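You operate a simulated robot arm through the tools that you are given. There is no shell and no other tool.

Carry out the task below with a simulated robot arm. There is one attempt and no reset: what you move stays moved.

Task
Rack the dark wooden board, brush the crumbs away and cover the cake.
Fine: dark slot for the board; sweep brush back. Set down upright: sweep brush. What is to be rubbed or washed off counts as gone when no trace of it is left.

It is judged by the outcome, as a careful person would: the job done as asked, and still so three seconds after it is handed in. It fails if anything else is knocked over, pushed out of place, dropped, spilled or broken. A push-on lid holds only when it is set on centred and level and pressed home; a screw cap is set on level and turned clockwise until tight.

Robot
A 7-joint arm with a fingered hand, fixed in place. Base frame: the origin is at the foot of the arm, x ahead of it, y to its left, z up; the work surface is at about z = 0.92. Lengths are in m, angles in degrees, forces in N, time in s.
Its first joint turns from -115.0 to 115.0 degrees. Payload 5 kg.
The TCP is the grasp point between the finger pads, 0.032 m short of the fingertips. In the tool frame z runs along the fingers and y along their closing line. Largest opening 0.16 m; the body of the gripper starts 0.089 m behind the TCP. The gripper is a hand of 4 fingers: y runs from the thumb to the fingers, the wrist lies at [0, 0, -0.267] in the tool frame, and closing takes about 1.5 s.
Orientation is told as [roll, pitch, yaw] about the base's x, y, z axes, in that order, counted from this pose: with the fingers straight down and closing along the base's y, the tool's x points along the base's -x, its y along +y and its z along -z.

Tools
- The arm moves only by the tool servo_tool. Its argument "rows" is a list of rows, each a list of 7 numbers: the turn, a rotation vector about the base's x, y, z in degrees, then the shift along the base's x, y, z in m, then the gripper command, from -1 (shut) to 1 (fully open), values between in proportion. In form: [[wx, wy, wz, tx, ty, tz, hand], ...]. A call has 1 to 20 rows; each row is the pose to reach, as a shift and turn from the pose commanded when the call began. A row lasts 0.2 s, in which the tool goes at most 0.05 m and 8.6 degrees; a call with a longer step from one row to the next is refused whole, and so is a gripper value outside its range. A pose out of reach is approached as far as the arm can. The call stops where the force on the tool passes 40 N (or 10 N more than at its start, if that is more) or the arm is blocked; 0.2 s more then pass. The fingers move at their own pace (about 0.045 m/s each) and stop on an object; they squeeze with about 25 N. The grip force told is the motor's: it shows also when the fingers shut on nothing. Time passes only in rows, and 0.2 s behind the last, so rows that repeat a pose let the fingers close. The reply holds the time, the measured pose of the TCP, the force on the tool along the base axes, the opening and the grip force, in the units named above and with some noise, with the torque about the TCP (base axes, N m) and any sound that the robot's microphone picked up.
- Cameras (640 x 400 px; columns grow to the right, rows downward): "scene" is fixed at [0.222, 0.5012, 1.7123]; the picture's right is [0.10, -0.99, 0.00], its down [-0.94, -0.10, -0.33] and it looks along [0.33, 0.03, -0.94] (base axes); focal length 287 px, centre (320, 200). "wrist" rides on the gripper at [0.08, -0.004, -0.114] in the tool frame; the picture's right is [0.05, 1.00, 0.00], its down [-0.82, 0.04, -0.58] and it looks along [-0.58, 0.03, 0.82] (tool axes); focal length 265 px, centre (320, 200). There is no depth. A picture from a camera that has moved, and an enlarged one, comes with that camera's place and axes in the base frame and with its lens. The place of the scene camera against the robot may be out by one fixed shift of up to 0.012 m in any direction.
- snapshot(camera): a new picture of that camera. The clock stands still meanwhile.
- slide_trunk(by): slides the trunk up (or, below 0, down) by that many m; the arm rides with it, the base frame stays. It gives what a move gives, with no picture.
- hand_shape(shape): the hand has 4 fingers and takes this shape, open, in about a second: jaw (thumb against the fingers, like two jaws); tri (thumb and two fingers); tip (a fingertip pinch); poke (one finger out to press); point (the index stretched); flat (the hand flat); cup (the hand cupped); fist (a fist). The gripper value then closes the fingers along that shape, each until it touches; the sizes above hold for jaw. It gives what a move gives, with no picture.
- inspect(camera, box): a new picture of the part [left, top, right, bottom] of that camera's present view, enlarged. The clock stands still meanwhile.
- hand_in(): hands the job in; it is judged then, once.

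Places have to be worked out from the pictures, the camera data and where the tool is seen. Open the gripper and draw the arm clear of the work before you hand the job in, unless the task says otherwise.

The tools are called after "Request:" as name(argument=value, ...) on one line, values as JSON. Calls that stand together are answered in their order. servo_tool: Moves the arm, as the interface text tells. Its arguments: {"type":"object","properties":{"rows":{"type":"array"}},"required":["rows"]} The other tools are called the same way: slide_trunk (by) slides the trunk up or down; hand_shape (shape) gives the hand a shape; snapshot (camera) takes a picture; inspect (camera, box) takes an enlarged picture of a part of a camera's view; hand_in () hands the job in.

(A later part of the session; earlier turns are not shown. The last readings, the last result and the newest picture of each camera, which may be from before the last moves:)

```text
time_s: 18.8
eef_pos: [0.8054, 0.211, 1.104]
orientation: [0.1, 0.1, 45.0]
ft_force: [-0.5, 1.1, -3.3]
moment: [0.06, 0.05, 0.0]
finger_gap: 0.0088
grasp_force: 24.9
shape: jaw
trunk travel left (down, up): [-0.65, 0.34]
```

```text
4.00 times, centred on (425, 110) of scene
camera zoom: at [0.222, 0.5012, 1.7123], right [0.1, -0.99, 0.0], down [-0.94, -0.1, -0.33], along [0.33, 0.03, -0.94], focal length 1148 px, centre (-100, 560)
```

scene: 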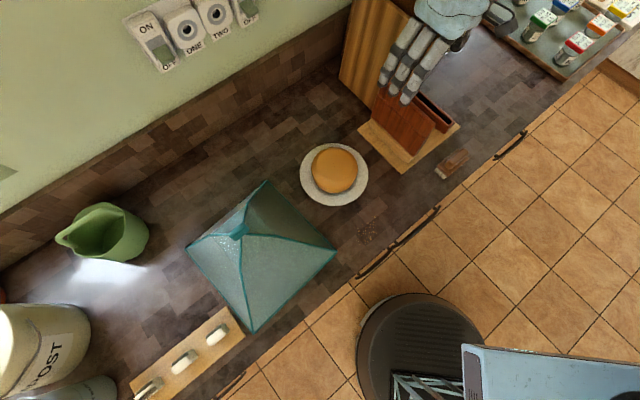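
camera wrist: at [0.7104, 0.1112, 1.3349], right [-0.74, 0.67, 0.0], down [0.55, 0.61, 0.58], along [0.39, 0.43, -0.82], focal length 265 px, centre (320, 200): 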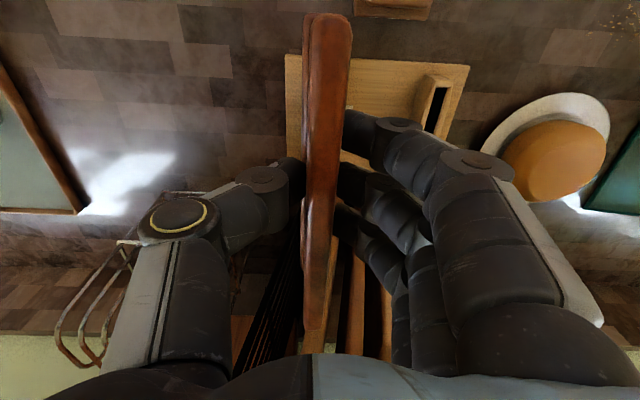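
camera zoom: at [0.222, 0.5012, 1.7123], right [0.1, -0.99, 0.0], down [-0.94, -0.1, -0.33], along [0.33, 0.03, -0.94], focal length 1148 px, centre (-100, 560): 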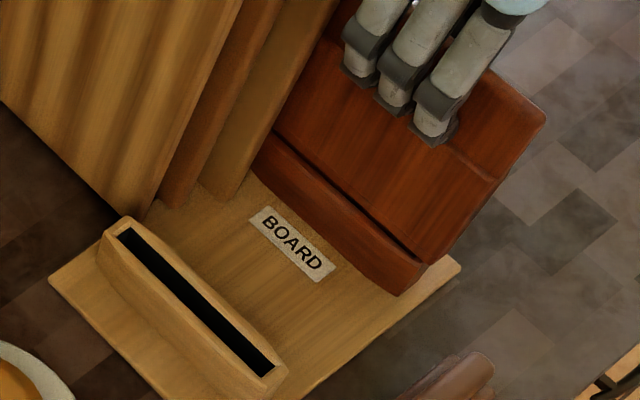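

Still carrying its weight, so not seated yet; I go down a few more mm.

Request:
servo_tool(rows=[[0, 0, 0, 0, 0, -0.003, -1], [0, 0, 0, 0, 0, -0.005, -1], [0, 0, 0, 0, 0, -0.006, -1], [0, 0, 0, 0, 0, -0.006, -1]])

Request:
inspect(camera="scene", box=[380, 60, 470, 160])

```text
time_s: 19.8
eef_pos: [0.8055, 0.2102, 1.101]
orientation: [-0.1, -0.2, 45.0]
ft_force: [2.8, 2.7, 25.4]
moment: [0.07, 0.02, 0.03]
finger_gap: 0.0098
grasp_force: 24.9
shape: jaw
trunk travel left (down, up): [-0.65, 0.34]
```

```text
4.00 times, centred on (425, 110) of scene
camera zoom: at [0.222, 0.5012, 1.7123], right [0.1, -0.99, 0.0], down [-0.94, -0.1, -0.33], along [0.33, 0.03, -0.94], focal length 1148 px, centre (-100, 560)
```

zoom: 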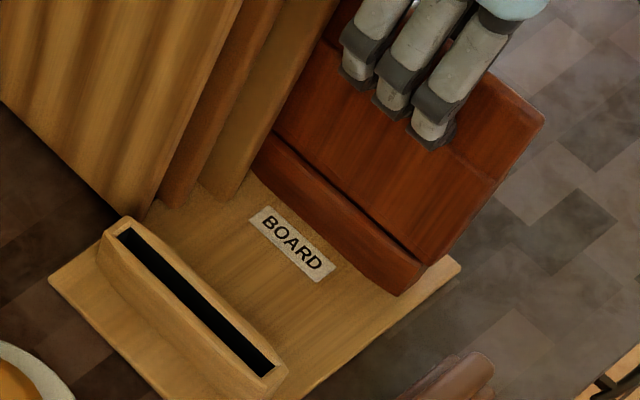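

It seats at z≈1.101, the same height as in the old slot. I relieve the press and open the hand.

Request:
servo_tool(rows=[[0, 0, 0, 0, 0, 0.003, -1], [0, 0, 0, 0, 0, 0.004, -1], [0, 0, 0, 0, 0, 0.004, -0.6], [0, 0, 0, 0, 0, 0.004, -0.2], [0, 0, 0, 0, 0, 0.004, 0.0], [0, 0, 0, 0, 0, 0.004, 0.2], [0, 0, 0, 0, 0, 0.004, 0.2], [0, 0, 0, 0, 0, 0.004, 0.2], [0, 0, 0, 0, 0, 0.004, 0.2]])

Request:
snapshot(camera="wrist")

Request:
inspect(camera="scene", box=[380, 60, 470, 160])

```text
time_s: 21.8
eef_pos: [0.8058, 0.2107, 1.1018]
orientation: [0.0, 0.0, 44.9]
ft_force: [0.0, -0.8, 0.4]
moment: [0.0, 0.05, 0.0]
finger_gap: 0.0955
grasp_force: 0.0
shape: jaw
trunk travel left (down, up): [-0.65, 0.34]
```

```text
taken
camera wrist: at [0.7508, 0.1508, 1.2138], right [-0.74, 0.67, 0.0], down [0.55, 0.61, 0.58], along [0.39, 0.43, -0.82], focal length 265 px, centre (320, 200)
```

wrist: 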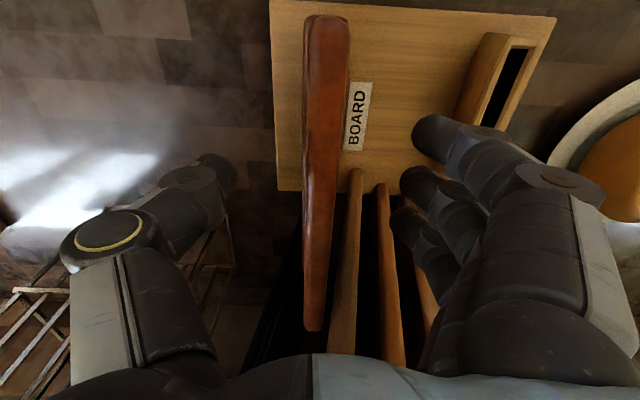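

```text
4.00 times, centred on (425, 110) of scene
camera zoom: at [0.222, 0.5012, 1.7123], right [0.1, -0.99, 0.0], down [-0.94, -0.1, -0.33], along [0.33, 0.03, -0.94], focal length 1148 px, centre (-100, 560)
```

zoom: 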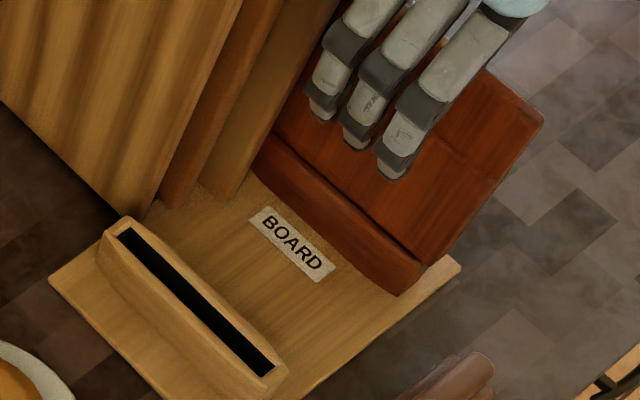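

The board stands in the dark slot. I lift clear and move back to view the brush.

Request:
servo_tool(rows=[[0, 0, 0, 0, 0, 0.04, 0.2], [0, 0, 0, 0, 0, 0.08, 0.2], [0, 0, 0, 0, 0, 0.12, 0.2], [0, 0, 0, -0.03, -0.02, 0.15, 0.2], [0, 0, 0, -0.07, -0.04, 0.15, 0.2], [0, 0, 0, -0.11, -0.065, 0.15, 0.2], [0, 0, 0, -0.15, -0.09, 0.15, 0.2], [0, 0, 0, -0.19, -0.115, 0.15, 0.2], [0, 0, 0, -0.212, -0.126, 0.15, 0.2], [0, 0, 0, -0.212, -0.126, 0.15, 0.2]])

Request:
snapshot(camera="wrist")

Request:
snapshot(camera="scene")

```text
time_s: 24.0
eef_pos: [0.5938, 0.0817, 1.2527]
orientation: [0.1, 0.1, 45.0]
ft_force: [0.1, 0.9, 0.1]
moment: [0.02, -0.02, 0.0]
finger_gap: 0.0955
grasp_force: 0.1
shape: jaw
trunk travel left (down, up): [-0.65, 0.34]
```

```text
taken
camera wrist: at [0.5403, 0.023, 1.3637], right [-0.74, 0.67, 0.0], down [0.55, 0.61, 0.58], along [0.39, 0.43, -0.82], focal length 265 px, centre (320, 200)
```

wrist: 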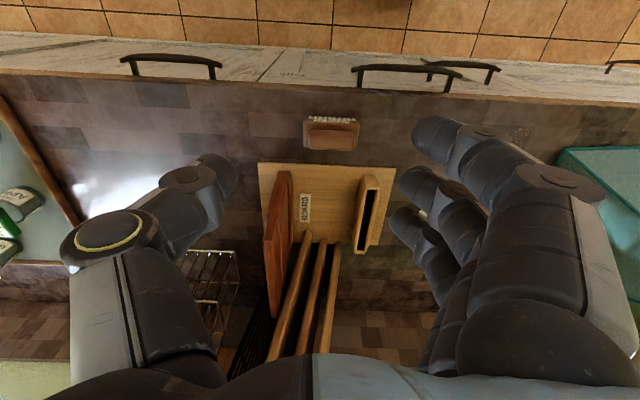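

```text
taken
```

scene: 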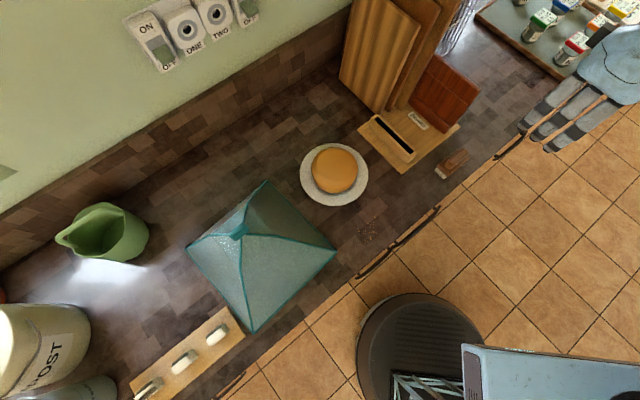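

I zoom on the brush in both views.

Request:
inspect(camera="wrist", box=[290, 100, 370, 160])

Request:
inspect(camera="scene", box=[425, 140, 485, 190])

Request:
inspect(camera="scene", box=[340, 200, 420, 260])

```text
6.67 times, centred on (330, 130) of wrist
camera zoom: at [0.5403, 0.023, 1.3637], right [-0.74, 0.67, 0.0], down [0.55, 0.61, 0.58], along [0.39, 0.43, -0.82], focal length 1769 px, centre (253, 667)
```

zoom: 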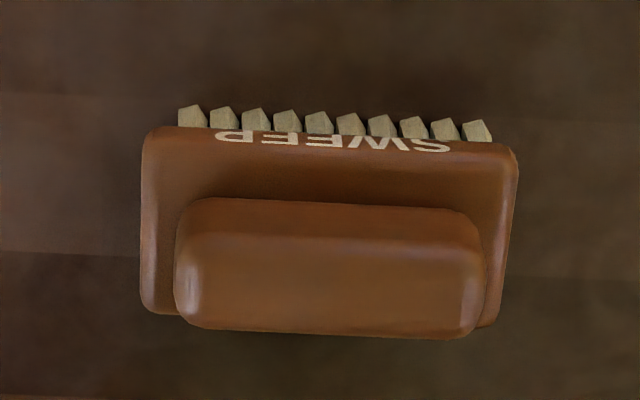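

```text
8.00 times, centred on (455, 165) of scene
camera zoom: at [0.222, 0.5012, 1.7123], right [0.1, -0.99, 0.0], down [-0.94, -0.1, -0.33], along [0.33, 0.03, -0.94], focal length 2297 px, centre (-760, 480)
```

zoom: 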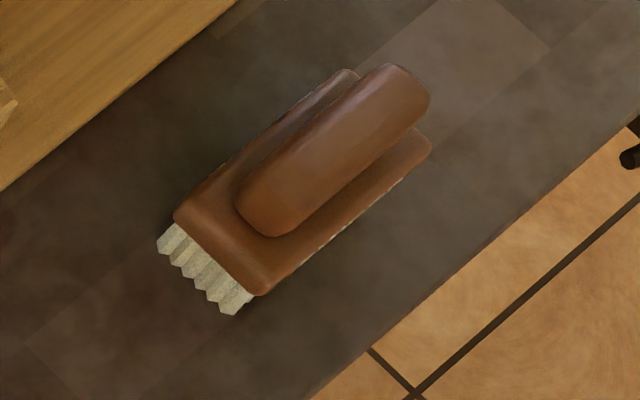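

```text
6.67 times, centred on (380, 230) of scene
camera zoom: at [0.222, 0.5012, 1.7123], right [0.1, -0.99, 0.0], down [-0.94, -0.1, -0.33], along [0.33, 0.03, -0.94], focal length 1914 px, centre (-80, 0)
```

zoom: 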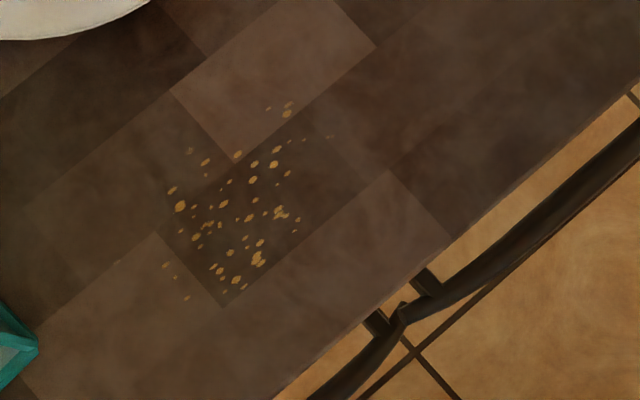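

The brush sits at about E=‑0.339, N=0.559, handle top near z≈0.98, its length along the counter. I turn the wrist to yaw ‑45° (closing across the handle) above it.

Request:
servo_tool(rows=[[0, 0, -8, 0.005, 0.01, 0, 0.0], [0, 0, -16, 0.01, 0.02, 0, 0.0], [0, 0, -24, 0.015, 0.03, 0, 0.0], [0, 0, -32, 0.02, 0.04, 0, 0.0], [0, 0, -40, 0.025, 0.05, 0, 0.0], [0, 0, -48, 0.03, 0.06, 0, 0.0], [0, 0, -56, 0.035, 0.065, 0, 0.0], [0, 0, -64, 0.041, 0.074, 0, 0.0], [0, 0, -72, 0.041, 0.074, 0, 0.0], [0, 0, -80, 0.041, 0.074, -0.03, 0.0], [0, 0, -88, 0.041, 0.074, -0.06, 0.0], [0, 0, -90, 0.041, 0.074, -0.1, 0.0], [0, 0, -90, 0.041, 0.074, -0.1, 0.0]])

Request:
snapshot(camera="wrist")

Request:
snapshot(camera="scene")

```text
time_s: 26.8
eef_pos: [0.6352, 0.1582, 1.1526]
orientation: [0.1, 0.0, -45.0]
ft_force: [-0.6, 0.1, 1.3]
moment: [-0.02, -0.01, 0.0]
finger_gap: 0.0806
grasp_force: 0.0
shape: jaw
trunk travel left (down, up): [-0.65, 0.34]
```

```text
taken
camera wrist: at [0.575, 0.2129, 1.2643], right [0.67, 0.74, 0.0], down [0.61, -0.55, 0.58], along [0.43, -0.39, -0.82], focal length 265 px, centre (320, 200)
```

wrist: 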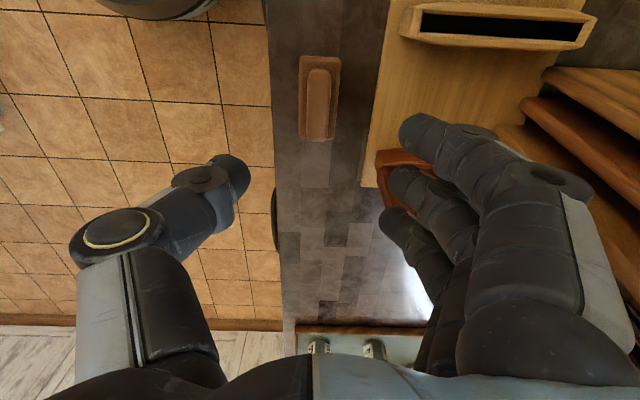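

```text
taken
```

scene: 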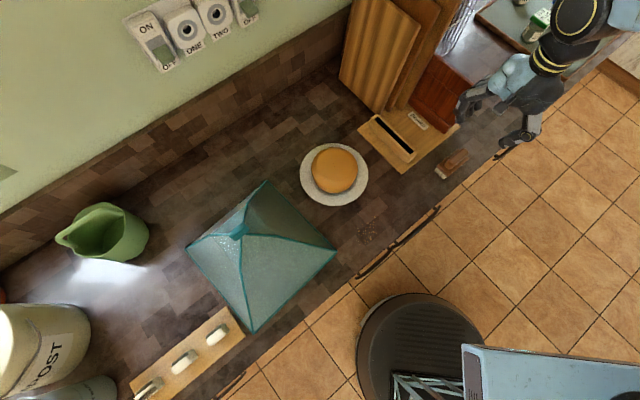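

The handle centre (E≈‑0.335, N≈0.562) is right under the TCP. I descend to about z=0.995 and check.

Request:
servo_tool(rows=[[0, 0, 0, 0, 0, -0.04, 0.0], [0, 0, 0, 0, 0, -0.08, 0.0], [0, 0, 0, 0, 0, -0.12, 0.0], [0, 0, 0, 0, 0, -0.145, 0.0], [0, 0, 0, 0, 0, -0.157, 0.0], [0, 0, 0, 0, 0, -0.157, 0.0]])

Request:
snapshot(camera="wrist")

Request:
inspect(camera="scene", box=[400, 80, 540, 200])

```text
time_s: 28.2
eef_pos: [0.634, 0.1585, 0.9951]
orientation: [0.0, 0.0, -45.0]
ft_force: [0.5, -0.5, 0.0]
moment: [0.03, 0.0, 0.01]
finger_gap: 0.0806
grasp_force: 0.1
shape: jaw
trunk travel left (down, up): [-0.65, 0.34]
```

```text
taken
camera wrist: at [0.5748, 0.2122, 1.1064], right [0.67, 0.74, 0.0], down [0.61, -0.55, 0.58], along [0.43, -0.39, -0.82], focal length 265 px, centre (320, 200)
```

wrist: 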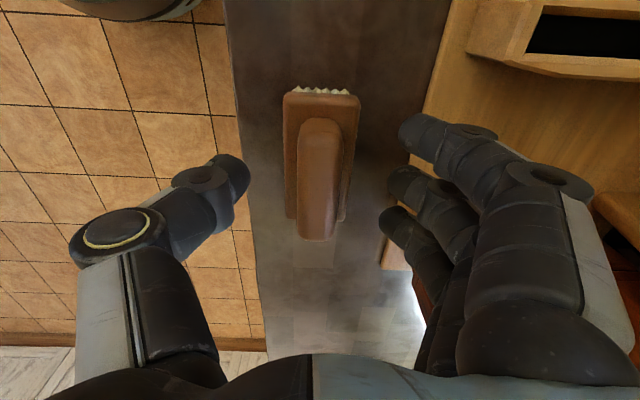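

```text
3.33 times, centred on (470, 140) of scene
camera zoom: at [0.222, 0.5012, 1.7123], right [0.1, -0.99, 0.0], down [-0.94, -0.1, -0.33], along [0.33, 0.03, -0.94], focal length 957 px, centre (-180, 400)
```

zoom: 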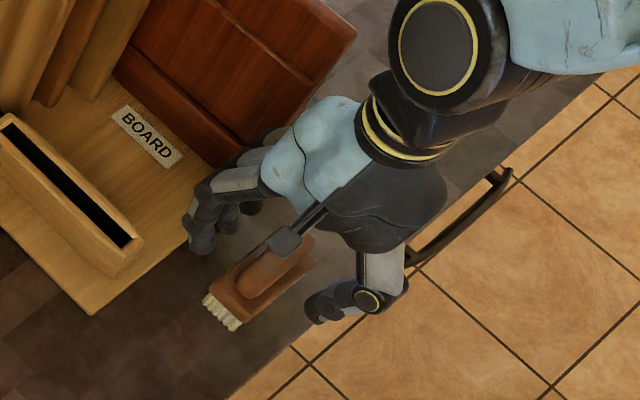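

The body top is near z≈0.955 and the handle top near 0.983. I lower 5 mm more and close on the handle.

Request:
servo_tool(rows=[[0, 0, 0, 0, 0, -0.005, 0.0], [0, 0, 0, 0, 0, -0.005, -0.5], [0, 0, 0, 0, 0, -0.005, -1], [0, 0, 0, 0, 0, -0.005, -1], [0, 0, 0, 0, 0, -0.005, -1], [0, 0, 0, 0, 0, -0.005, -1], [0, 0, 0, 0, 0, -0.005, -1], [0, 0, 0, 0, 0, -0.005, -1]])

Request:
snapshot(camera="wrist")

Request:
inspect(camera="scene", box=[400, 80, 540, 200])

```text
time_s: 30.0
eef_pos: [0.6352, 0.1587, 0.9899]
orientation: [0.1, 0.1, -45.0]
ft_force: [0.2, 0.3, 2.0]
moment: [0.07, -0.05, -0.03]
finger_gap: 0.0229
grasp_force: 25.1
shape: jaw
trunk travel left (down, up): [-0.65, 0.34]
```

```text
taken
camera wrist: at [0.5748, 0.2122, 1.1015], right [0.67, 0.74, 0.0], down [0.61, -0.55, 0.58], along [0.43, -0.39, -0.82], focal length 265 px, centre (320, 200)
```

wrist: 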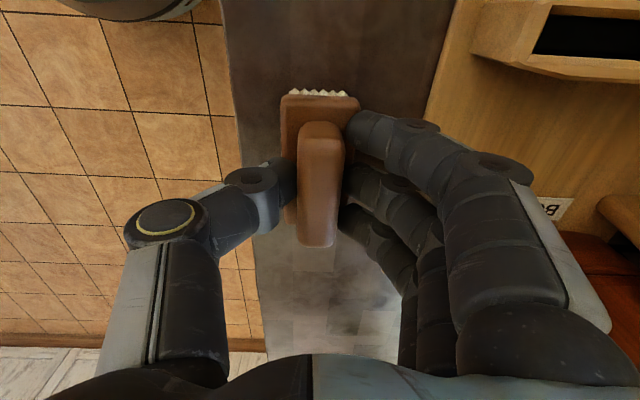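

```text
3.33 times, centred on (470, 140) of scene
camera zoom: at [0.222, 0.5012, 1.7123], right [0.1, -0.99, 0.0], down [-0.94, -0.1, -0.33], along [0.33, 0.03, -0.94], focal length 957 px, centre (-180, 400)
```

zoom: 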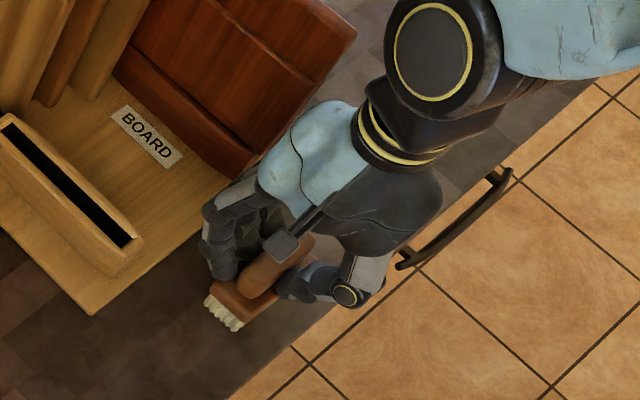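

Brush held (gap 23 mm). I lift it slightly and carry it left toward the crumbs, keeping it above the counter.

Request:
servo_tool(rows=[[0, 0, 0, 0, 0, 0.01, -1], [0, 0, 0, 0, 0, 0.025, -1], [0, 0, 0, 0, 0, 0.04, -1], [0, 0, 0, -0.02, 0.02, 0.04, -1], [0, 0, 0, -0.05, 0.05, 0.04, -1], [0, 0, 0, -0.08, 0.08, 0.04, -1], [0, 0, 0, -0.11, 0.11, 0.04, -1], [0, 0, 0, -0.14, 0.13, 0.04, -1], [0, 0, 0, -0.1556, 0.1372, 0.04, -1], [0, 0, 0, -0.1556, 0.1372, 0.04, -1]])

Request:
snapshot(camera="wrist")

Request:
snapshot(camera="scene")

```text
time_s: 32.2
eef_pos: [0.4806, 0.2956, 1.0292]
orientation: [0.0, 0.0, -44.9]
ft_force: [0.1, 0.6, -1.4]
moment: [-0.01, 0.01, 0.02]
finger_gap: 0.0229
grasp_force: 24.7
shape: jaw
trunk travel left (down, up): [-0.65, 0.34]
```

```text
taken
camera wrist: at [0.4201, 0.3499, 1.1415], right [0.67, 0.74, 0.0], down [0.61, -0.55, 0.58], along [0.43, -0.39, -0.82], focal length 265 px, centre (320, 200)
```

wrist: 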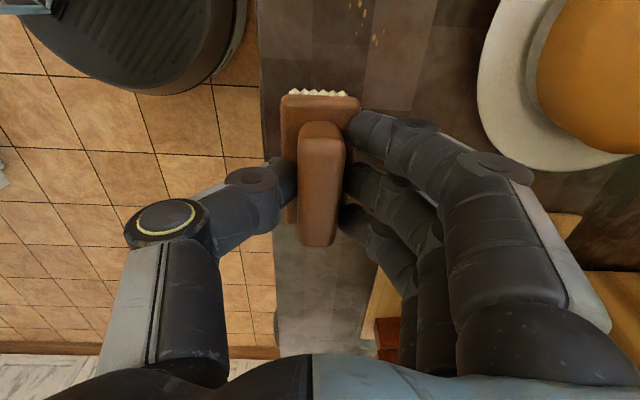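

```text
taken
```

scene: 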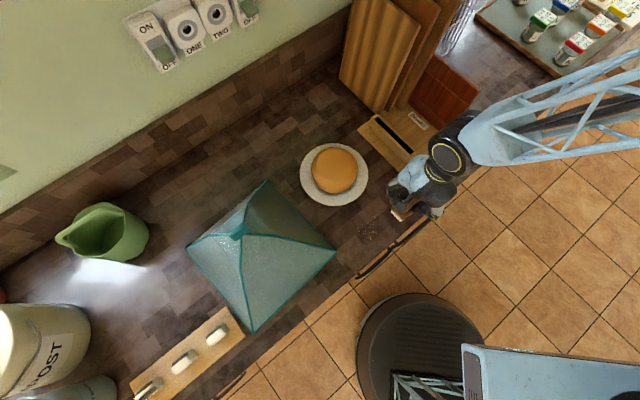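

The brush hangs level. I lower its bristles to the counter at the right of the crumbs and make a first pass left along the front lane.

Request:
servo_tool(rows=[[0, 0, 0, 0, 0, -0.02, -1], [0, 0, 0, 0, 0, -0.034, -1], [0, 0, 0, 0, 0, -0.041, -1], [0, 0, 0, -0.01, 0.01, -0.041, -1], [0, 0, 0, -0.02, 0.02, -0.041, -1], [0, 0, 0, -0.03, 0.03, -0.041, -1], [0, 0, 0, -0.04, 0.04, -0.041, -1], [0, 0, 0, -0.05, 0.05, -0.041, -1], [0, 0, 0, -0.06, 0.06, -0.041, -1], [0, 0, 0, -0.07, 0.07, -0.041, -1], [0, 0, 0, -0.08, 0.08, -0.041, -1], [0, 0, 0, -0.087, 0.087, -0.041, -1], [0, 0, 0, -0.087, 0.087, -0.041, -1]])

Request:
snapshot(camera="wrist")

Request:
inspect(camera="scene", box=[320, 170, 440, 270])

```text
time_s: 35.0
eef_pos: [0.3917, 0.3815, 0.9885]
orientation: [0.1, 0.0, -44.9]
ft_force: [5.0, -5.0, 22.2]
moment: [-0.02, -0.53, -0.1]
finger_gap: 0.0231
grasp_force: 25.3
shape: jaw
trunk travel left (down, up): [-0.65, 0.34]
```

```text
taken
camera wrist: at [0.3316, 0.4344, 1.1011], right [0.67, 0.74, 0.0], down [0.61, -0.55, 0.58], along [0.43, -0.39, -0.82], focal length 265 px, centre (320, 200)
```

wrist: 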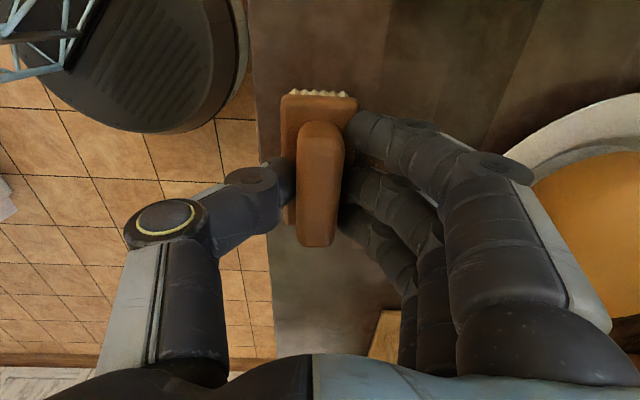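

```text
4.00 times, centred on (380, 220) of scene
camera zoom: at [0.222, 0.5012, 1.7123], right [0.1, -0.99, 0.0], down [-0.94, -0.1, -0.33], along [0.33, 0.03, -0.94], focal length 1148 px, centre (80, 120)
```

zoom: 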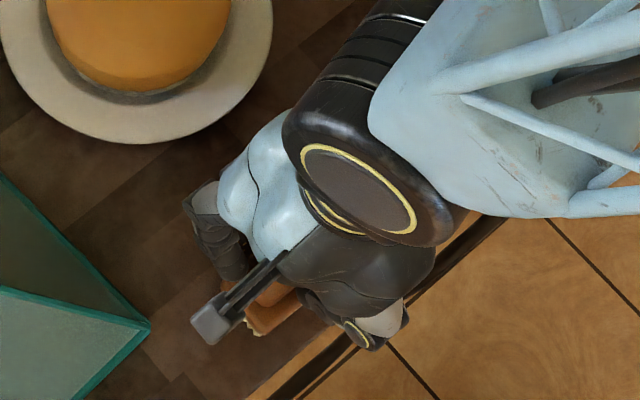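

First pass done with about 22 N press; no crumbs visible ahead. I shift toward the wall and sweep back, then a third lane.

Request:
servo_tool(rows=[[0, 0, 0, 0.008, 0.008, 0.001, -1], [0, 0, 0, 0.017, 0.017, 0.001, -1], [0, 0, 0, 0.03, 0.004, 0.001, -1], [0, 0, 0, 0.043, -0.009, 0.001, -1], [0, 0, 0, 0.056, -0.022, 0.001, -1], [0, 0, 0, 0.069, -0.035, 0.001, -1], [0, 0, 0, 0.082, -0.048, 0.001, -1], [0, 0, 0, 0.099, -0.065, 0.001, -1], [0, 0, 0, 0.108, -0.056, 0.001, -1], [0, 0, 0, 0.117, -0.047, 0.001, -1], [0, 0, 0, 0.104, -0.034, 0.001, -1], [0, 0, 0, 0.091, -0.021, 0.001, -1], [0, 0, 0, 0.078, -0.008, 0.001, -1], [0, 0, 0, 0.065, 0.005, 0.001, -1], [0, 0, 0, 0.052, 0.018, 0.001, -1], [0, 0, 0, 0.039, 0.031, 0.001, -1], [0, 0, 0, 0.034, 0.036, 0.001, -1], [0, 0, 0, 0.034, 0.036, 0.001, -1]])

Request:
snapshot(camera="wrist")

Request:
snapshot(camera="scene")

```text
time_s: 38.8
eef_pos: [0.4253, 0.418, 0.9905]
orientation: [0.0, -0.1, -45.0]
ft_force: [5.6, -4.7, 20.7]
moment: [0.05, -0.4, -0.1]
finger_gap: 0.0231
grasp_force: 25.3
shape: jaw
trunk travel left (down, up): [-0.65, 0.34]
```

```text
taken
camera wrist: at [0.365, 0.4719, 1.1011], right [0.67, 0.74, 0.0], down [0.61, -0.55, 0.58], along [0.43, -0.39, -0.82], focal length 265 px, centre (320, 200)
```

wrist: 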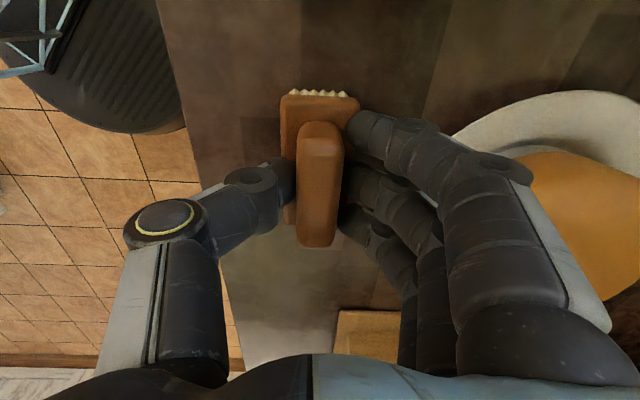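

```text
taken
```

scene: 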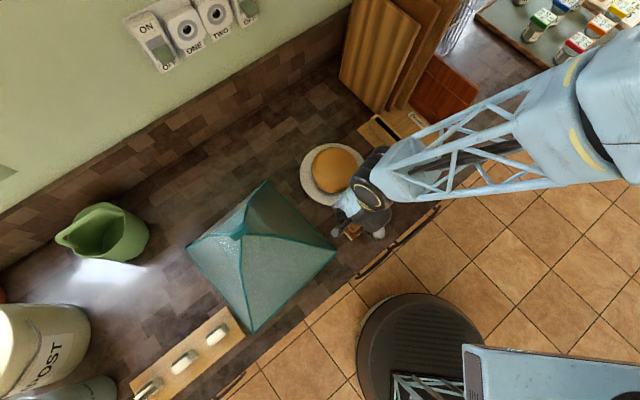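

I lift the brush and move back right, then check for leftover crumbs.

Request:
servo_tool(rows=[[0, 0, 0, 0, 0, 0.015, -1], [0, 0, 0, 0, 0, 0.04, -1], [0, 0, 0, 0.015, -0.035, 0.06, -1], [0, 0, 0, 0.035, -0.07, 0.06, -1], [0, 0, 0, 0.06, -0.105, 0.06, -1], [0, 0, 0, 0.085, -0.14, 0.06, -1], [0, 0, 0, 0.11, -0.175, 0.06, -1], [0, 0, 0, 0.14, -0.205, 0.06, -1], [0, 0, 0, 0.17, -0.232, 0.06, -1], [0, 0, 0, 0.2099, -0.2593, 0.06, -1], [0, 0, 0, 0.2099, -0.2593, 0.06, -1]])

Request:
inspect(camera="scene", box=[320, 180, 440, 270])

Request:
snapshot(camera="wrist")

```text
time_s: 41.2
eef_pos: [0.6385, 0.1588, 1.0517]
orientation: [0.0, 0.1, -44.8]
ft_force: [-0.6, 0.6, -1.4]
moment: [-0.03, 0.01, 0.01]
finger_gap: 0.0227
grasp_force: 24.7
shape: jaw
trunk travel left (down, up): [-0.65, 0.34]
```

```text
4.44 times, centred on (380, 225) of scene
camera zoom: at [0.222, 0.5012, 1.7123], right [0.1, -0.99, 0.0], down [-0.94, -0.1, -0.33], along [0.33, 0.03, -0.94], focal length 1276 px, centre (53, 89)
```

zoom: 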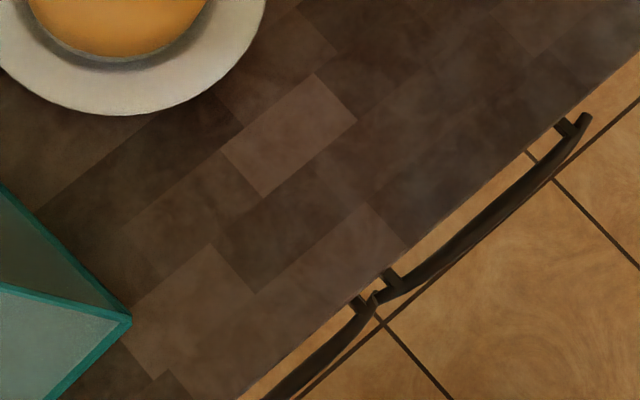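

```text
taken
camera wrist: at [0.578, 0.2121, 1.163], right [0.67, 0.74, 0.0], down [0.61, -0.55, 0.58], along [0.43, -0.39, -0.82], focal length 265 px, centre (320, 200)
```

wrist: 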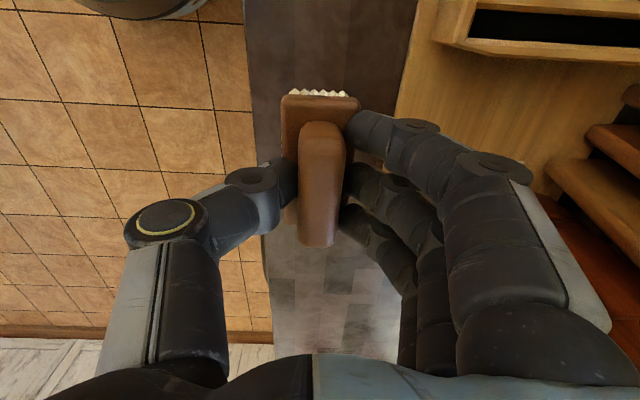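

The counter is clean. I put the brush back at its original spot, lowering gently to where it rested.

Request:
servo_tool(rows=[[0, 0, 0, -0.002, 0, -0.02, -1], [0, 0, 0, -0.002, 0, -0.04, -1], [0, 0, 0, -0.002, 0, -0.052, -1], [0, 0, 0, -0.002, 0, -0.057, -1], [0, 0, 0, -0.002, 0, -0.059, -1], [0, 0, 0, -0.002, 0, -0.059, -1]])

Request:
inspect(camera="scene", box=[400, 80, 540, 200])

```text
time_s: 42.6
eef_pos: [0.6347, 0.1586, 0.9906]
orientation: [0.1, 0.0, -45.0]
ft_force: [-0.1, 0.1, -0.6]
moment: [0.0, 0.01, -0.01]
finger_gap: 0.0228
grasp_force: 24.8
shape: jaw
trunk travel left (down, up): [-0.65, 0.34]
```

```text
3.33 times, centred on (470, 140) of scene
camera zoom: at [0.222, 0.5012, 1.7123], right [0.1, -0.99, 0.0], down [-0.94, -0.1, -0.33], along [0.33, 0.03, -0.94], focal length 957 px, centre (-180, 400)
```

zoom: 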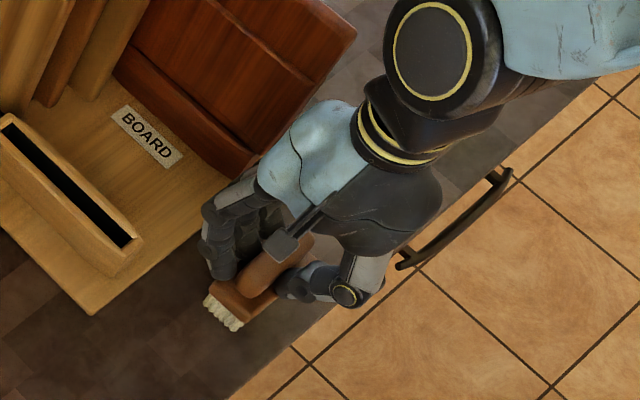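

Nearly touching; I lower 1 mm more, open the hand and lift away.

Request:
servo_tool(rows=[[0, 0, 0, 0, 0, -0.001, -1], [0, 0, 0, 0, 0, -0.001, -0.7], [0, 0, 0, 0, 0, -0.001, -0.5], [0, 0, 0, 0, 0, -0.001, -0.2], [0, 0, 0, 0, 0, -0.001, 0.1], [0, 0, 0, 0, 0, -0.001, 0.1], [0, 0, 0, 0, 0, -0.001, 0.1], [0, 0, 0, 0, 0, 0.02, 0.1], [0, 0, 0, 0, 0, 0.06, 0.1], [0, 0, 0, 0, 0, 0.1, 0.1], [0, 0, 0, 0, 0, 0.14, 0.1], [0, 0, 0, 0, 0, 0.18, 0.1], [0, 0, 0, 0, 0, 0.22, 0.1], [0, 0, 0, 0, 0, 0.22, 0.1]])

Request:
snapshot(camera="scene")

Request:
inspect(camera="scene", box=[425, 140, 485, 190])

```text
time_s: 45.6
eef_pos: [0.6326, 0.1577, 1.2102]
orientation: [0.0, -0.1, -45.0]
ft_force: [-0.1, 0.2, -0.3]
moment: [0.02, 0.0, 0.02]
finger_gap: 0.0872
grasp_force: 0.0
shape: jaw
trunk travel left (down, up): [-0.65, 0.34]
```

```text
taken
```

scene: 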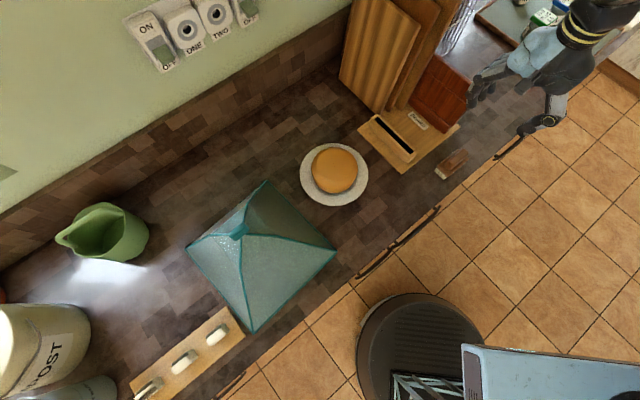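

```text
8.00 times, centred on (455, 165) of scene
camera zoom: at [0.222, 0.5012, 1.7123], right [0.1, -0.99, 0.0], down [-0.94, -0.1, -0.33], along [0.33, 0.03, -0.94], focal length 2297 px, centre (-760, 480)
```

zoom: 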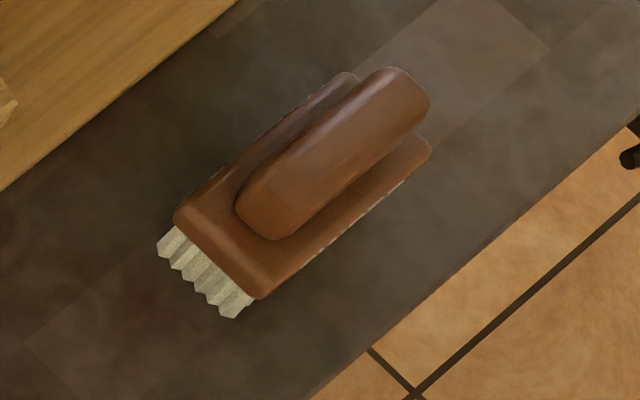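

The brush is back within a millimetre. Next the mesh cover: I travel left with the wrist at yaw 45° to view its knob from close by.

Request:
servo_tool(rows=[[0, 0, 5, -0.03, 0.02, 0.03, 0.1], [0, 0, 12, -0.06, 0.05, 0.06, 0.1], [0, 0, 19, -0.09, 0.08, 0.09, 0.1], [0, 0, 26, -0.12, 0.115, 0.1, 0.1], [0, 0, 33, -0.15, 0.15, 0.1, 0.1], [0, 0, 40, -0.18, 0.185, 0.1, 0.1], [0, 0, 47, -0.21, 0.22, 0.1, 0.1], [0, 0, 54, -0.24, 0.255, 0.1, 0.1], [0, 0, 61, -0.27, 0.285, 0.1, 0.1], [0, 0, 68, -0.3, 0.32, 0.1, 0.1], [0, 0, 75, -0.33, 0.355, 0.1, 0.1], [0, 0, 82, -0.36, 0.385, 0.1, 0.1], [0, 0, 90, -0.393, 0.413, 0.1, 0.1], [0, 0, 90, -0.393, 0.413, 0.1, 0.1]])

Request:
snapshot(camera="wrist")

Request:
snapshot(camera="scene")

```text
refused: row 2 steps farther than a row can; nothing moved
```

```text
taken
camera wrist: at [0.572, 0.2118, 1.3224], right [0.67, 0.74, 0.0], down [0.61, -0.55, 0.58], along [0.43, -0.39, -0.82], focal length 265 px, centre (320, 200)
```

wrist: 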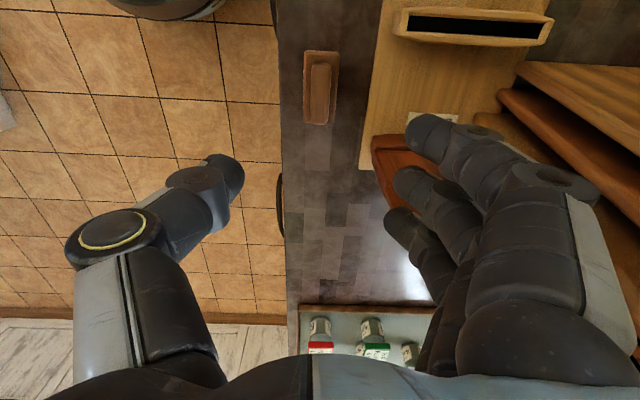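

```text
taken
```

scene: 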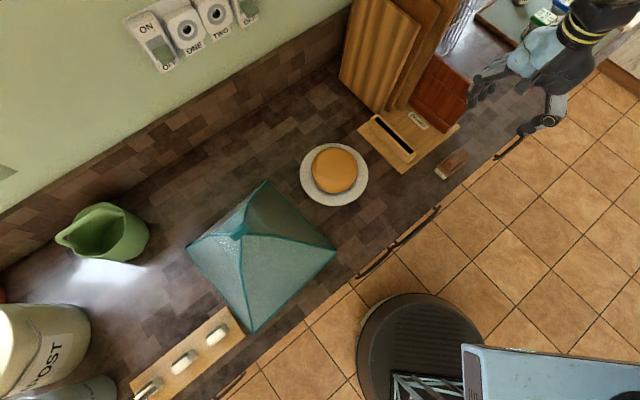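

Step length must stay under 5 cm; I resend with finer steps.

Request:
servo_tool(rows=[[0, 0, 5, -0.01, 0.01, 0.04, 0.1], [0, 0, 10, -0.03, 0.03, 0.08, 0.1], [0, 0, 15, -0.06, 0.06, 0.1, 0.1], [0, 0, 21, -0.09, 0.09, 0.1, 0.1], [0, 0, 27, -0.12, 0.12, 0.1, 0.1], [0, 0, 33, -0.15, 0.15, 0.1, 0.1], [0, 0, 39, -0.18, 0.185, 0.1, 0.1], [0, 0, 45, -0.21, 0.22, 0.1, 0.1], [0, 0, 52, -0.24, 0.255, 0.1, 0.1], [0, 0, 59, -0.27, 0.285, 0.1, 0.1], [0, 0, 66, -0.3, 0.32, 0.1, 0.1], [0, 0, 74, -0.33, 0.355, 0.1, 0.1], [0, 0, 82, -0.36, 0.385, 0.1, 0.1], [0, 0, 90, -0.393, 0.413, 0.1, 0.1], [0, 0, 90, -0.393, 0.413, 0.1, 0.1]])

Request:
snapshot(camera="wrist")

Request:
snapshot(camera="scene")

```text
time_s: 48.8
eef_pos: [0.2391, 0.572, 1.3113]
orientation: [0.1, 0.0, 45.1]
ft_force: [-0.7, 0.1, 0.1]
moment: [0.01, 0.02, 0.01]
finger_gap: 0.0874
grasp_force: 0.0
shape: jaw
trunk travel left (down, up): [-0.65, 0.34]
```

```text
taken
camera wrist: at [0.1857, 0.5114, 1.4236], right [-0.74, 0.67, 0.0], down [0.55, 0.61, 0.58], along [0.39, 0.43, -0.82], focal length 265 px, centre (320, 200)
```

wrist: 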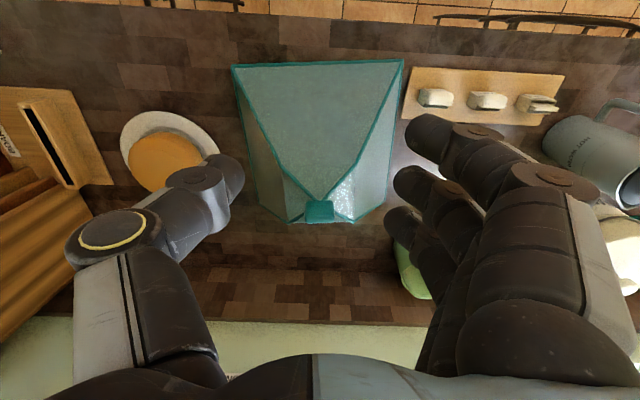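

```text
taken
```

scene: 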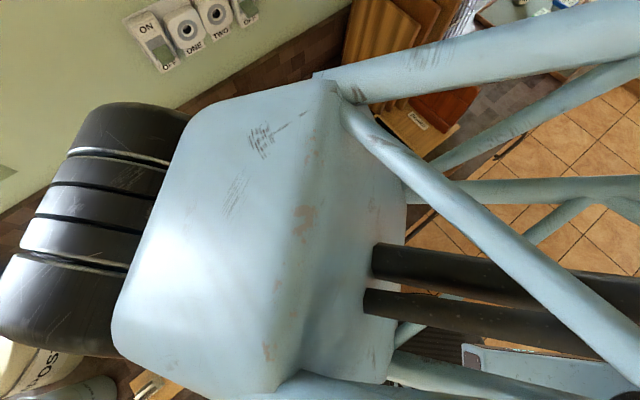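

The knob is at about E=0.240, N=0.729, z≈1.12. I zoom on it and on the cover's rim.

Request:
inspect(camera="wrist", box=[280, 180, 360, 240])

Request:
inspect(camera="wrist", box=[210, 40, 430, 240])

Request:
inspect(camera="wrist", box=[0, 60, 240, 240])

```text
6.67 times, centred on (320, 210) of wrist
camera zoom: at [0.1857, 0.5114, 1.4236], right [-0.74, 0.67, 0.0], down [0.55, 0.61, 0.58], along [0.39, 0.43, -0.82], focal length 1769 px, centre (320, 133)
```

zoom: 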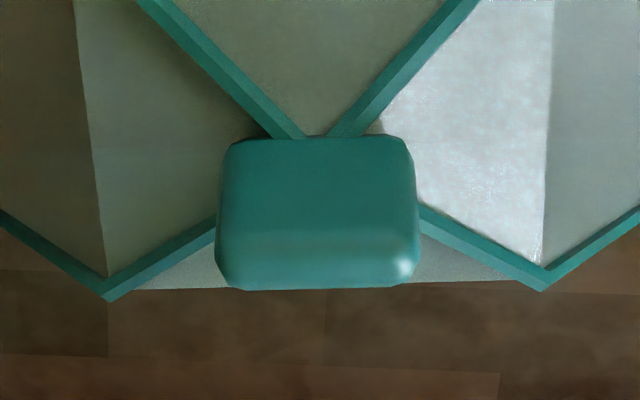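

```text
2.00 times, centred on (320, 140) of wrist
camera zoom: at [0.1857, 0.5114, 1.4236], right [-0.74, 0.67, 0.0], down [0.55, 0.61, 0.58], along [0.39, 0.43, -0.82], focal length 531 px, centre (320, 320)
```

zoom: 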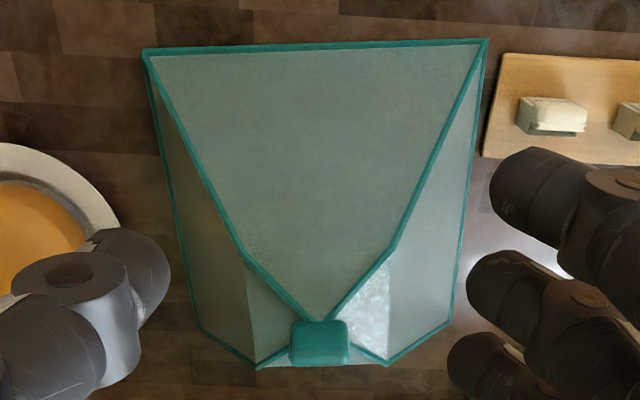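

```text
2.22 times, centred on (120, 150) of wrist
camera zoom: at [0.1857, 0.5114, 1.4236], right [-0.74, 0.67, 0.0], down [0.55, 0.61, 0.58], along [0.39, 0.43, -0.82], focal length 590 px, centre (764, 311)
```

zoom: 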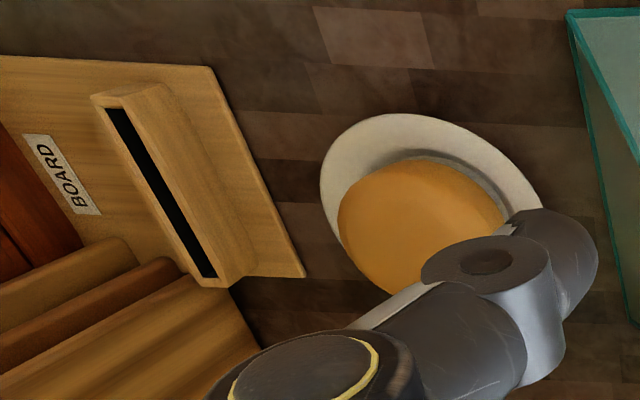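

I take a lower, more horizontal look at the knob to get its height and shape.

Request:
servo_tool(rows=[[5, -5, 0, -0.01, -0.01, -0.03, 0.1], [10, -10, 0, -0.02, -0.02, -0.06, 0.1], [15, -15, 0, -0.034, -0.0275, -0.09, 0.1], [21, -21, 0, -0.034, -0.0275, -0.12, 0.1], [21, -21, 0, -0.034, -0.0275, -0.12, 0.1]])

Request:
snapshot(camera="wrist")

Request:
inspect(camera="wrist", box=[240, 100, 400, 240])

```text
time_s: 50.0
eef_pos: [0.2069, 0.5431, 1.1897]
orientation: [0.1, -29.8, 45.0]
ft_force: [1.3, 0.5, -0.4]
moment: [0.03, 0.01, 0.01]
finger_gap: 0.0876
grasp_force: 0.1
shape: jaw
trunk travel left (down, up): [-0.65, 0.34]
```

```text
taken
camera wrist: at [0.1206, 0.4514, 1.2472], right [-0.74, 0.67, -0.02], down [0.27, 0.33, 0.91], along [0.62, 0.66, -0.42], focal length 265 px, centre (320, 200)
```

wrist: 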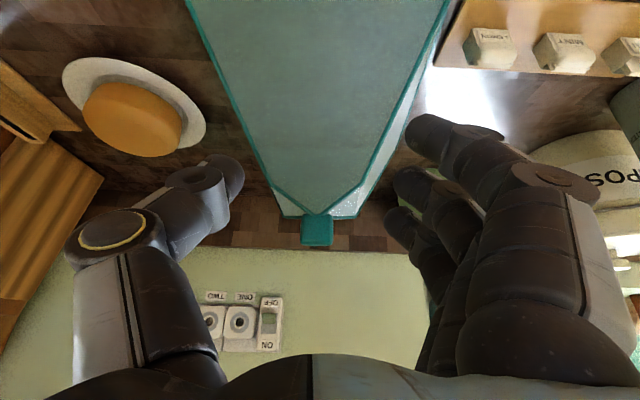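

```text
2.86 times, centred on (320, 170) of wrist
camera zoom: at [0.1206, 0.4514, 1.2472], right [-0.74, 0.67, -0.02], down [0.27, 0.33, 0.91], along [0.62, 0.66, -0.42], focal length 758 px, centre (320, 286)
```

zoom: 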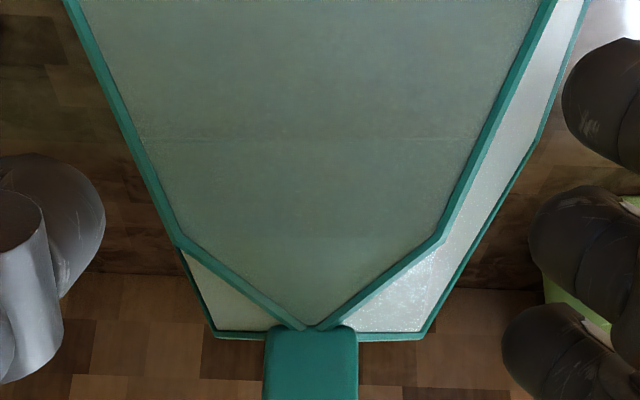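

The knob is about 4 cm wide along the counter and stands from z≈1.125 to 1.165 near E=0.241, N=0.712. I straighten the wrist and position above it.

Request:
servo_tool(rows=[[-5, 5, 0, 0.0, 0.0, 0.04, 0.2], [-10, 10, 0, 0.01, 0.01, 0.08, 0.2], [-16, 16, 0, 0.03, 0.03, 0.1, 0.2], [-21, 21, 0, 0.055, 0.06, 0.1, 0.2], [-21, 21, 0, 0.08, 0.09, 0.1, 0.2], [-21, 21, 0, 0.105, 0.12, 0.1, 0.2], [-21, 21, 0, 0.126, 0.131, 0.09, 0.2], [-21, 21, 0, 0.126, 0.131, 0.09, 0.2]])

Request:
snapshot(camera="wrist")

Request:
inspect(camera="wrist", box=[260, 0, 380, 120])

```text
time_s: 51.8
eef_pos: [0.3321, 0.6731, 1.2806]
orientation: [0.0, 0.1, 45.1]
ft_force: [-0.1, 0.0, -0.2]
moment: [0.03, -0.01, -0.02]
finger_gap: 0.0954
grasp_force: 0.1
shape: jaw
trunk travel left (down, up): [-0.65, 0.34]
```

```text
taken
camera wrist: at [0.2776, 0.6145, 1.3916], right [-0.74, 0.67, 0.0], down [0.55, 0.61, 0.58], along [0.39, 0.43, -0.82], focal length 265 px, centre (320, 200)
```

wrist: 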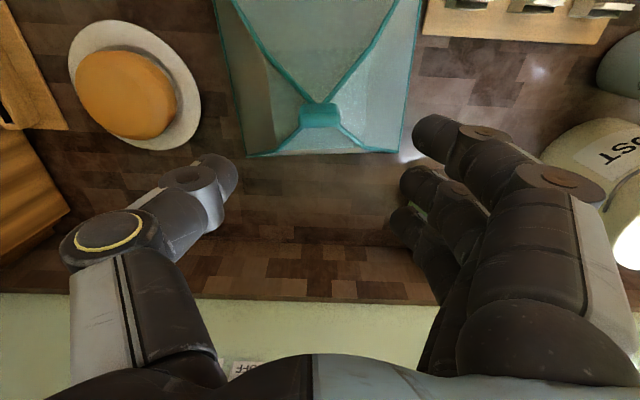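

```text
3.33 times, centred on (320, 60) of wrist
camera zoom: at [0.2776, 0.6145, 1.3916], right [-0.74, 0.67, 0.0], down [0.55, 0.61, 0.58], along [0.39, 0.43, -0.82], focal length 885 px, centre (320, 667)
```

zoom: 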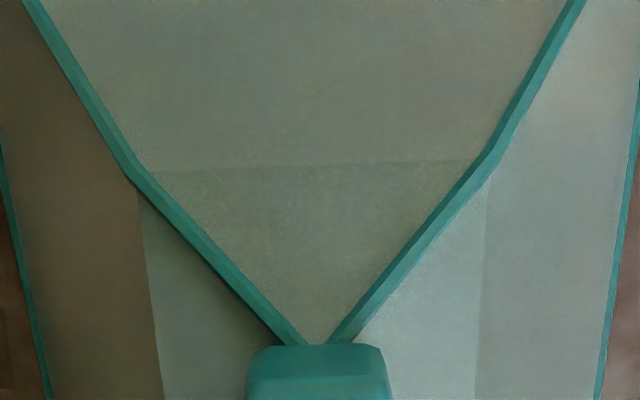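

The knob is centred under the TCP (E≈0.242, N≈0.712). I descend so fingertips end just above the cover's roof, then close.

Request:
servo_tool(rows=[[0, 0, 0, 0, 0.001, -0.04, 0.2], [0, 0, 0, 0, 0.001, -0.08, 0.2], [0, 0, 0, 0, 0.001, -0.105, 0.2], [0, 0, 0, 0, 0.001, -0.117, 0.2], [0, 0, 0, 0, 0.001, -0.121, 0.2], [0, 0, 0, 0, 0.001, -0.121, 0.2]])

Request:
snapshot(camera="wrist")

```text
time_s: 53.2
eef_pos: [0.3335, 0.6762, 1.1584]
orientation: [0.0, -0.1, 45.0]
ft_force: [-0.5, 0.3, -0.3]
moment: [0.01, 0.04, 0.0]
finger_gap: 0.0956
grasp_force: 0.0
shape: jaw
trunk travel left (down, up): [-0.65, 0.34]
```

```text
taken
camera wrist: at [0.2779, 0.6157, 1.2707], right [-0.74, 0.67, 0.0], down [0.55, 0.61, 0.58], along [0.39, 0.43, -0.82], focal length 265 px, centre (320, 200)
```

wrist: 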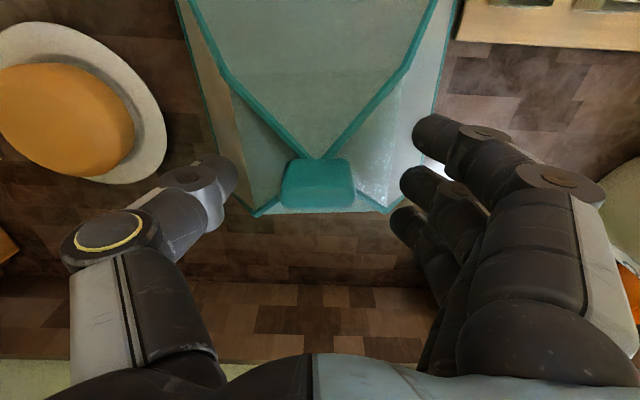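

Aligned; I close on the knob.

Request:
servo_tool(rows=[[0, 0, 0, 0, 0, 0, -0.3], [0, 0, 0, 0, 0, 0, -0.7], [0, 0, 0, 0, 0, 0, -1], [0, 0, 0, 0, 0, 0, -1], [0, 0, 0, 0, 0, 0, -1], [0, 0, 0, 0, 0, 0, -1], [0, 0, 0, 0, 0, 0, -1]])

Request:
snapshot(camera="wrist")

```text
time_s: 54.8
eef_pos: [0.3321, 0.6758, 1.1591]
orientation: [0.1, 0.0, 45.0]
ft_force: [0.8, -1.0, 2.5]
moment: [0.15, 0.13, 0.01]
finger_gap: 0.0157
grasp_force: 25.1
shape: jaw
trunk travel left (down, up): [-0.65, 0.34]
```

```text
taken
camera wrist: at [0.2781, 0.6154, 1.2711], right [-0.74, 0.67, 0.0], down [0.55, 0.61, 0.58], along [0.39, 0.43, -0.82], focal length 265 px, centre (320, 200)
```

wrist: 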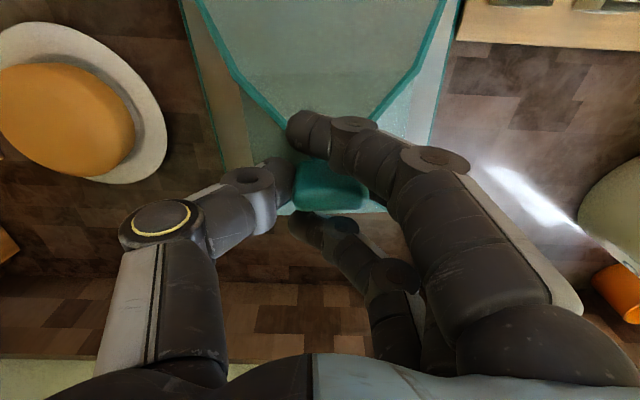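

The middle finger and thumb hold the knob, with outer fingers caging it. I try a small lift and check.

Request:
servo_tool(rows=[[0, 0, 0, 0, 0, 0.005, -1], [0, 0, 0, 0, 0, 0.01, -1], [0, 0, 0, 0, 0, 0.02, -1], [0, 0, 0, 0, 0, 0.03, -1], [0, 0, 0, 0, 0, 0.03, -1]])

Request:
snapshot(camera="wrist")

Request:
snapshot(camera="scene")

```text
time_s: 56.0
eef_pos: [0.3326, 0.6774, 1.1897]
orientation: [0.1, -0.1, 45.0]
ft_force: [-0.2, -0.5, -0.7]
moment: [0.02, 0.02, 0.0]
finger_gap: 0.0146
grasp_force: 25.0
shape: jaw
trunk travel left (down, up): [-0.65, 0.34]
```

```text
taken
camera wrist: at [0.2782, 0.617, 1.3012], right [-0.74, 0.67, 0.0], down [0.55, 0.61, 0.58], along [0.39, 0.43, -0.82], focal length 265 px, centre (320, 200)
```

wrist: 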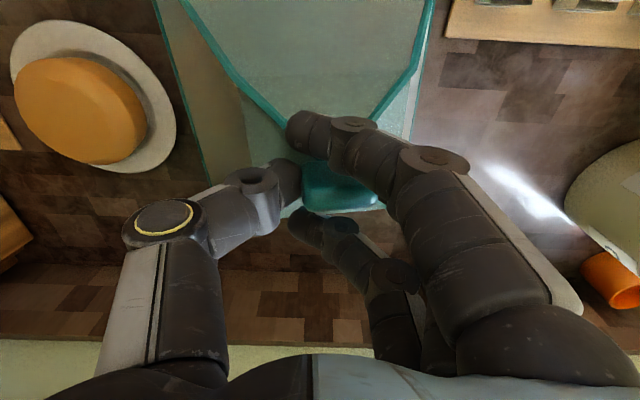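

```text
taken
```

scene: 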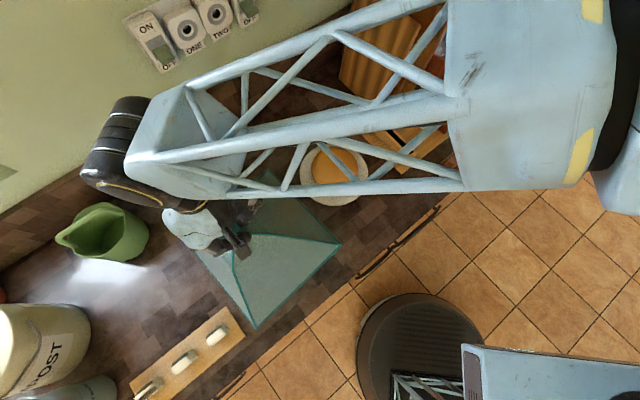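

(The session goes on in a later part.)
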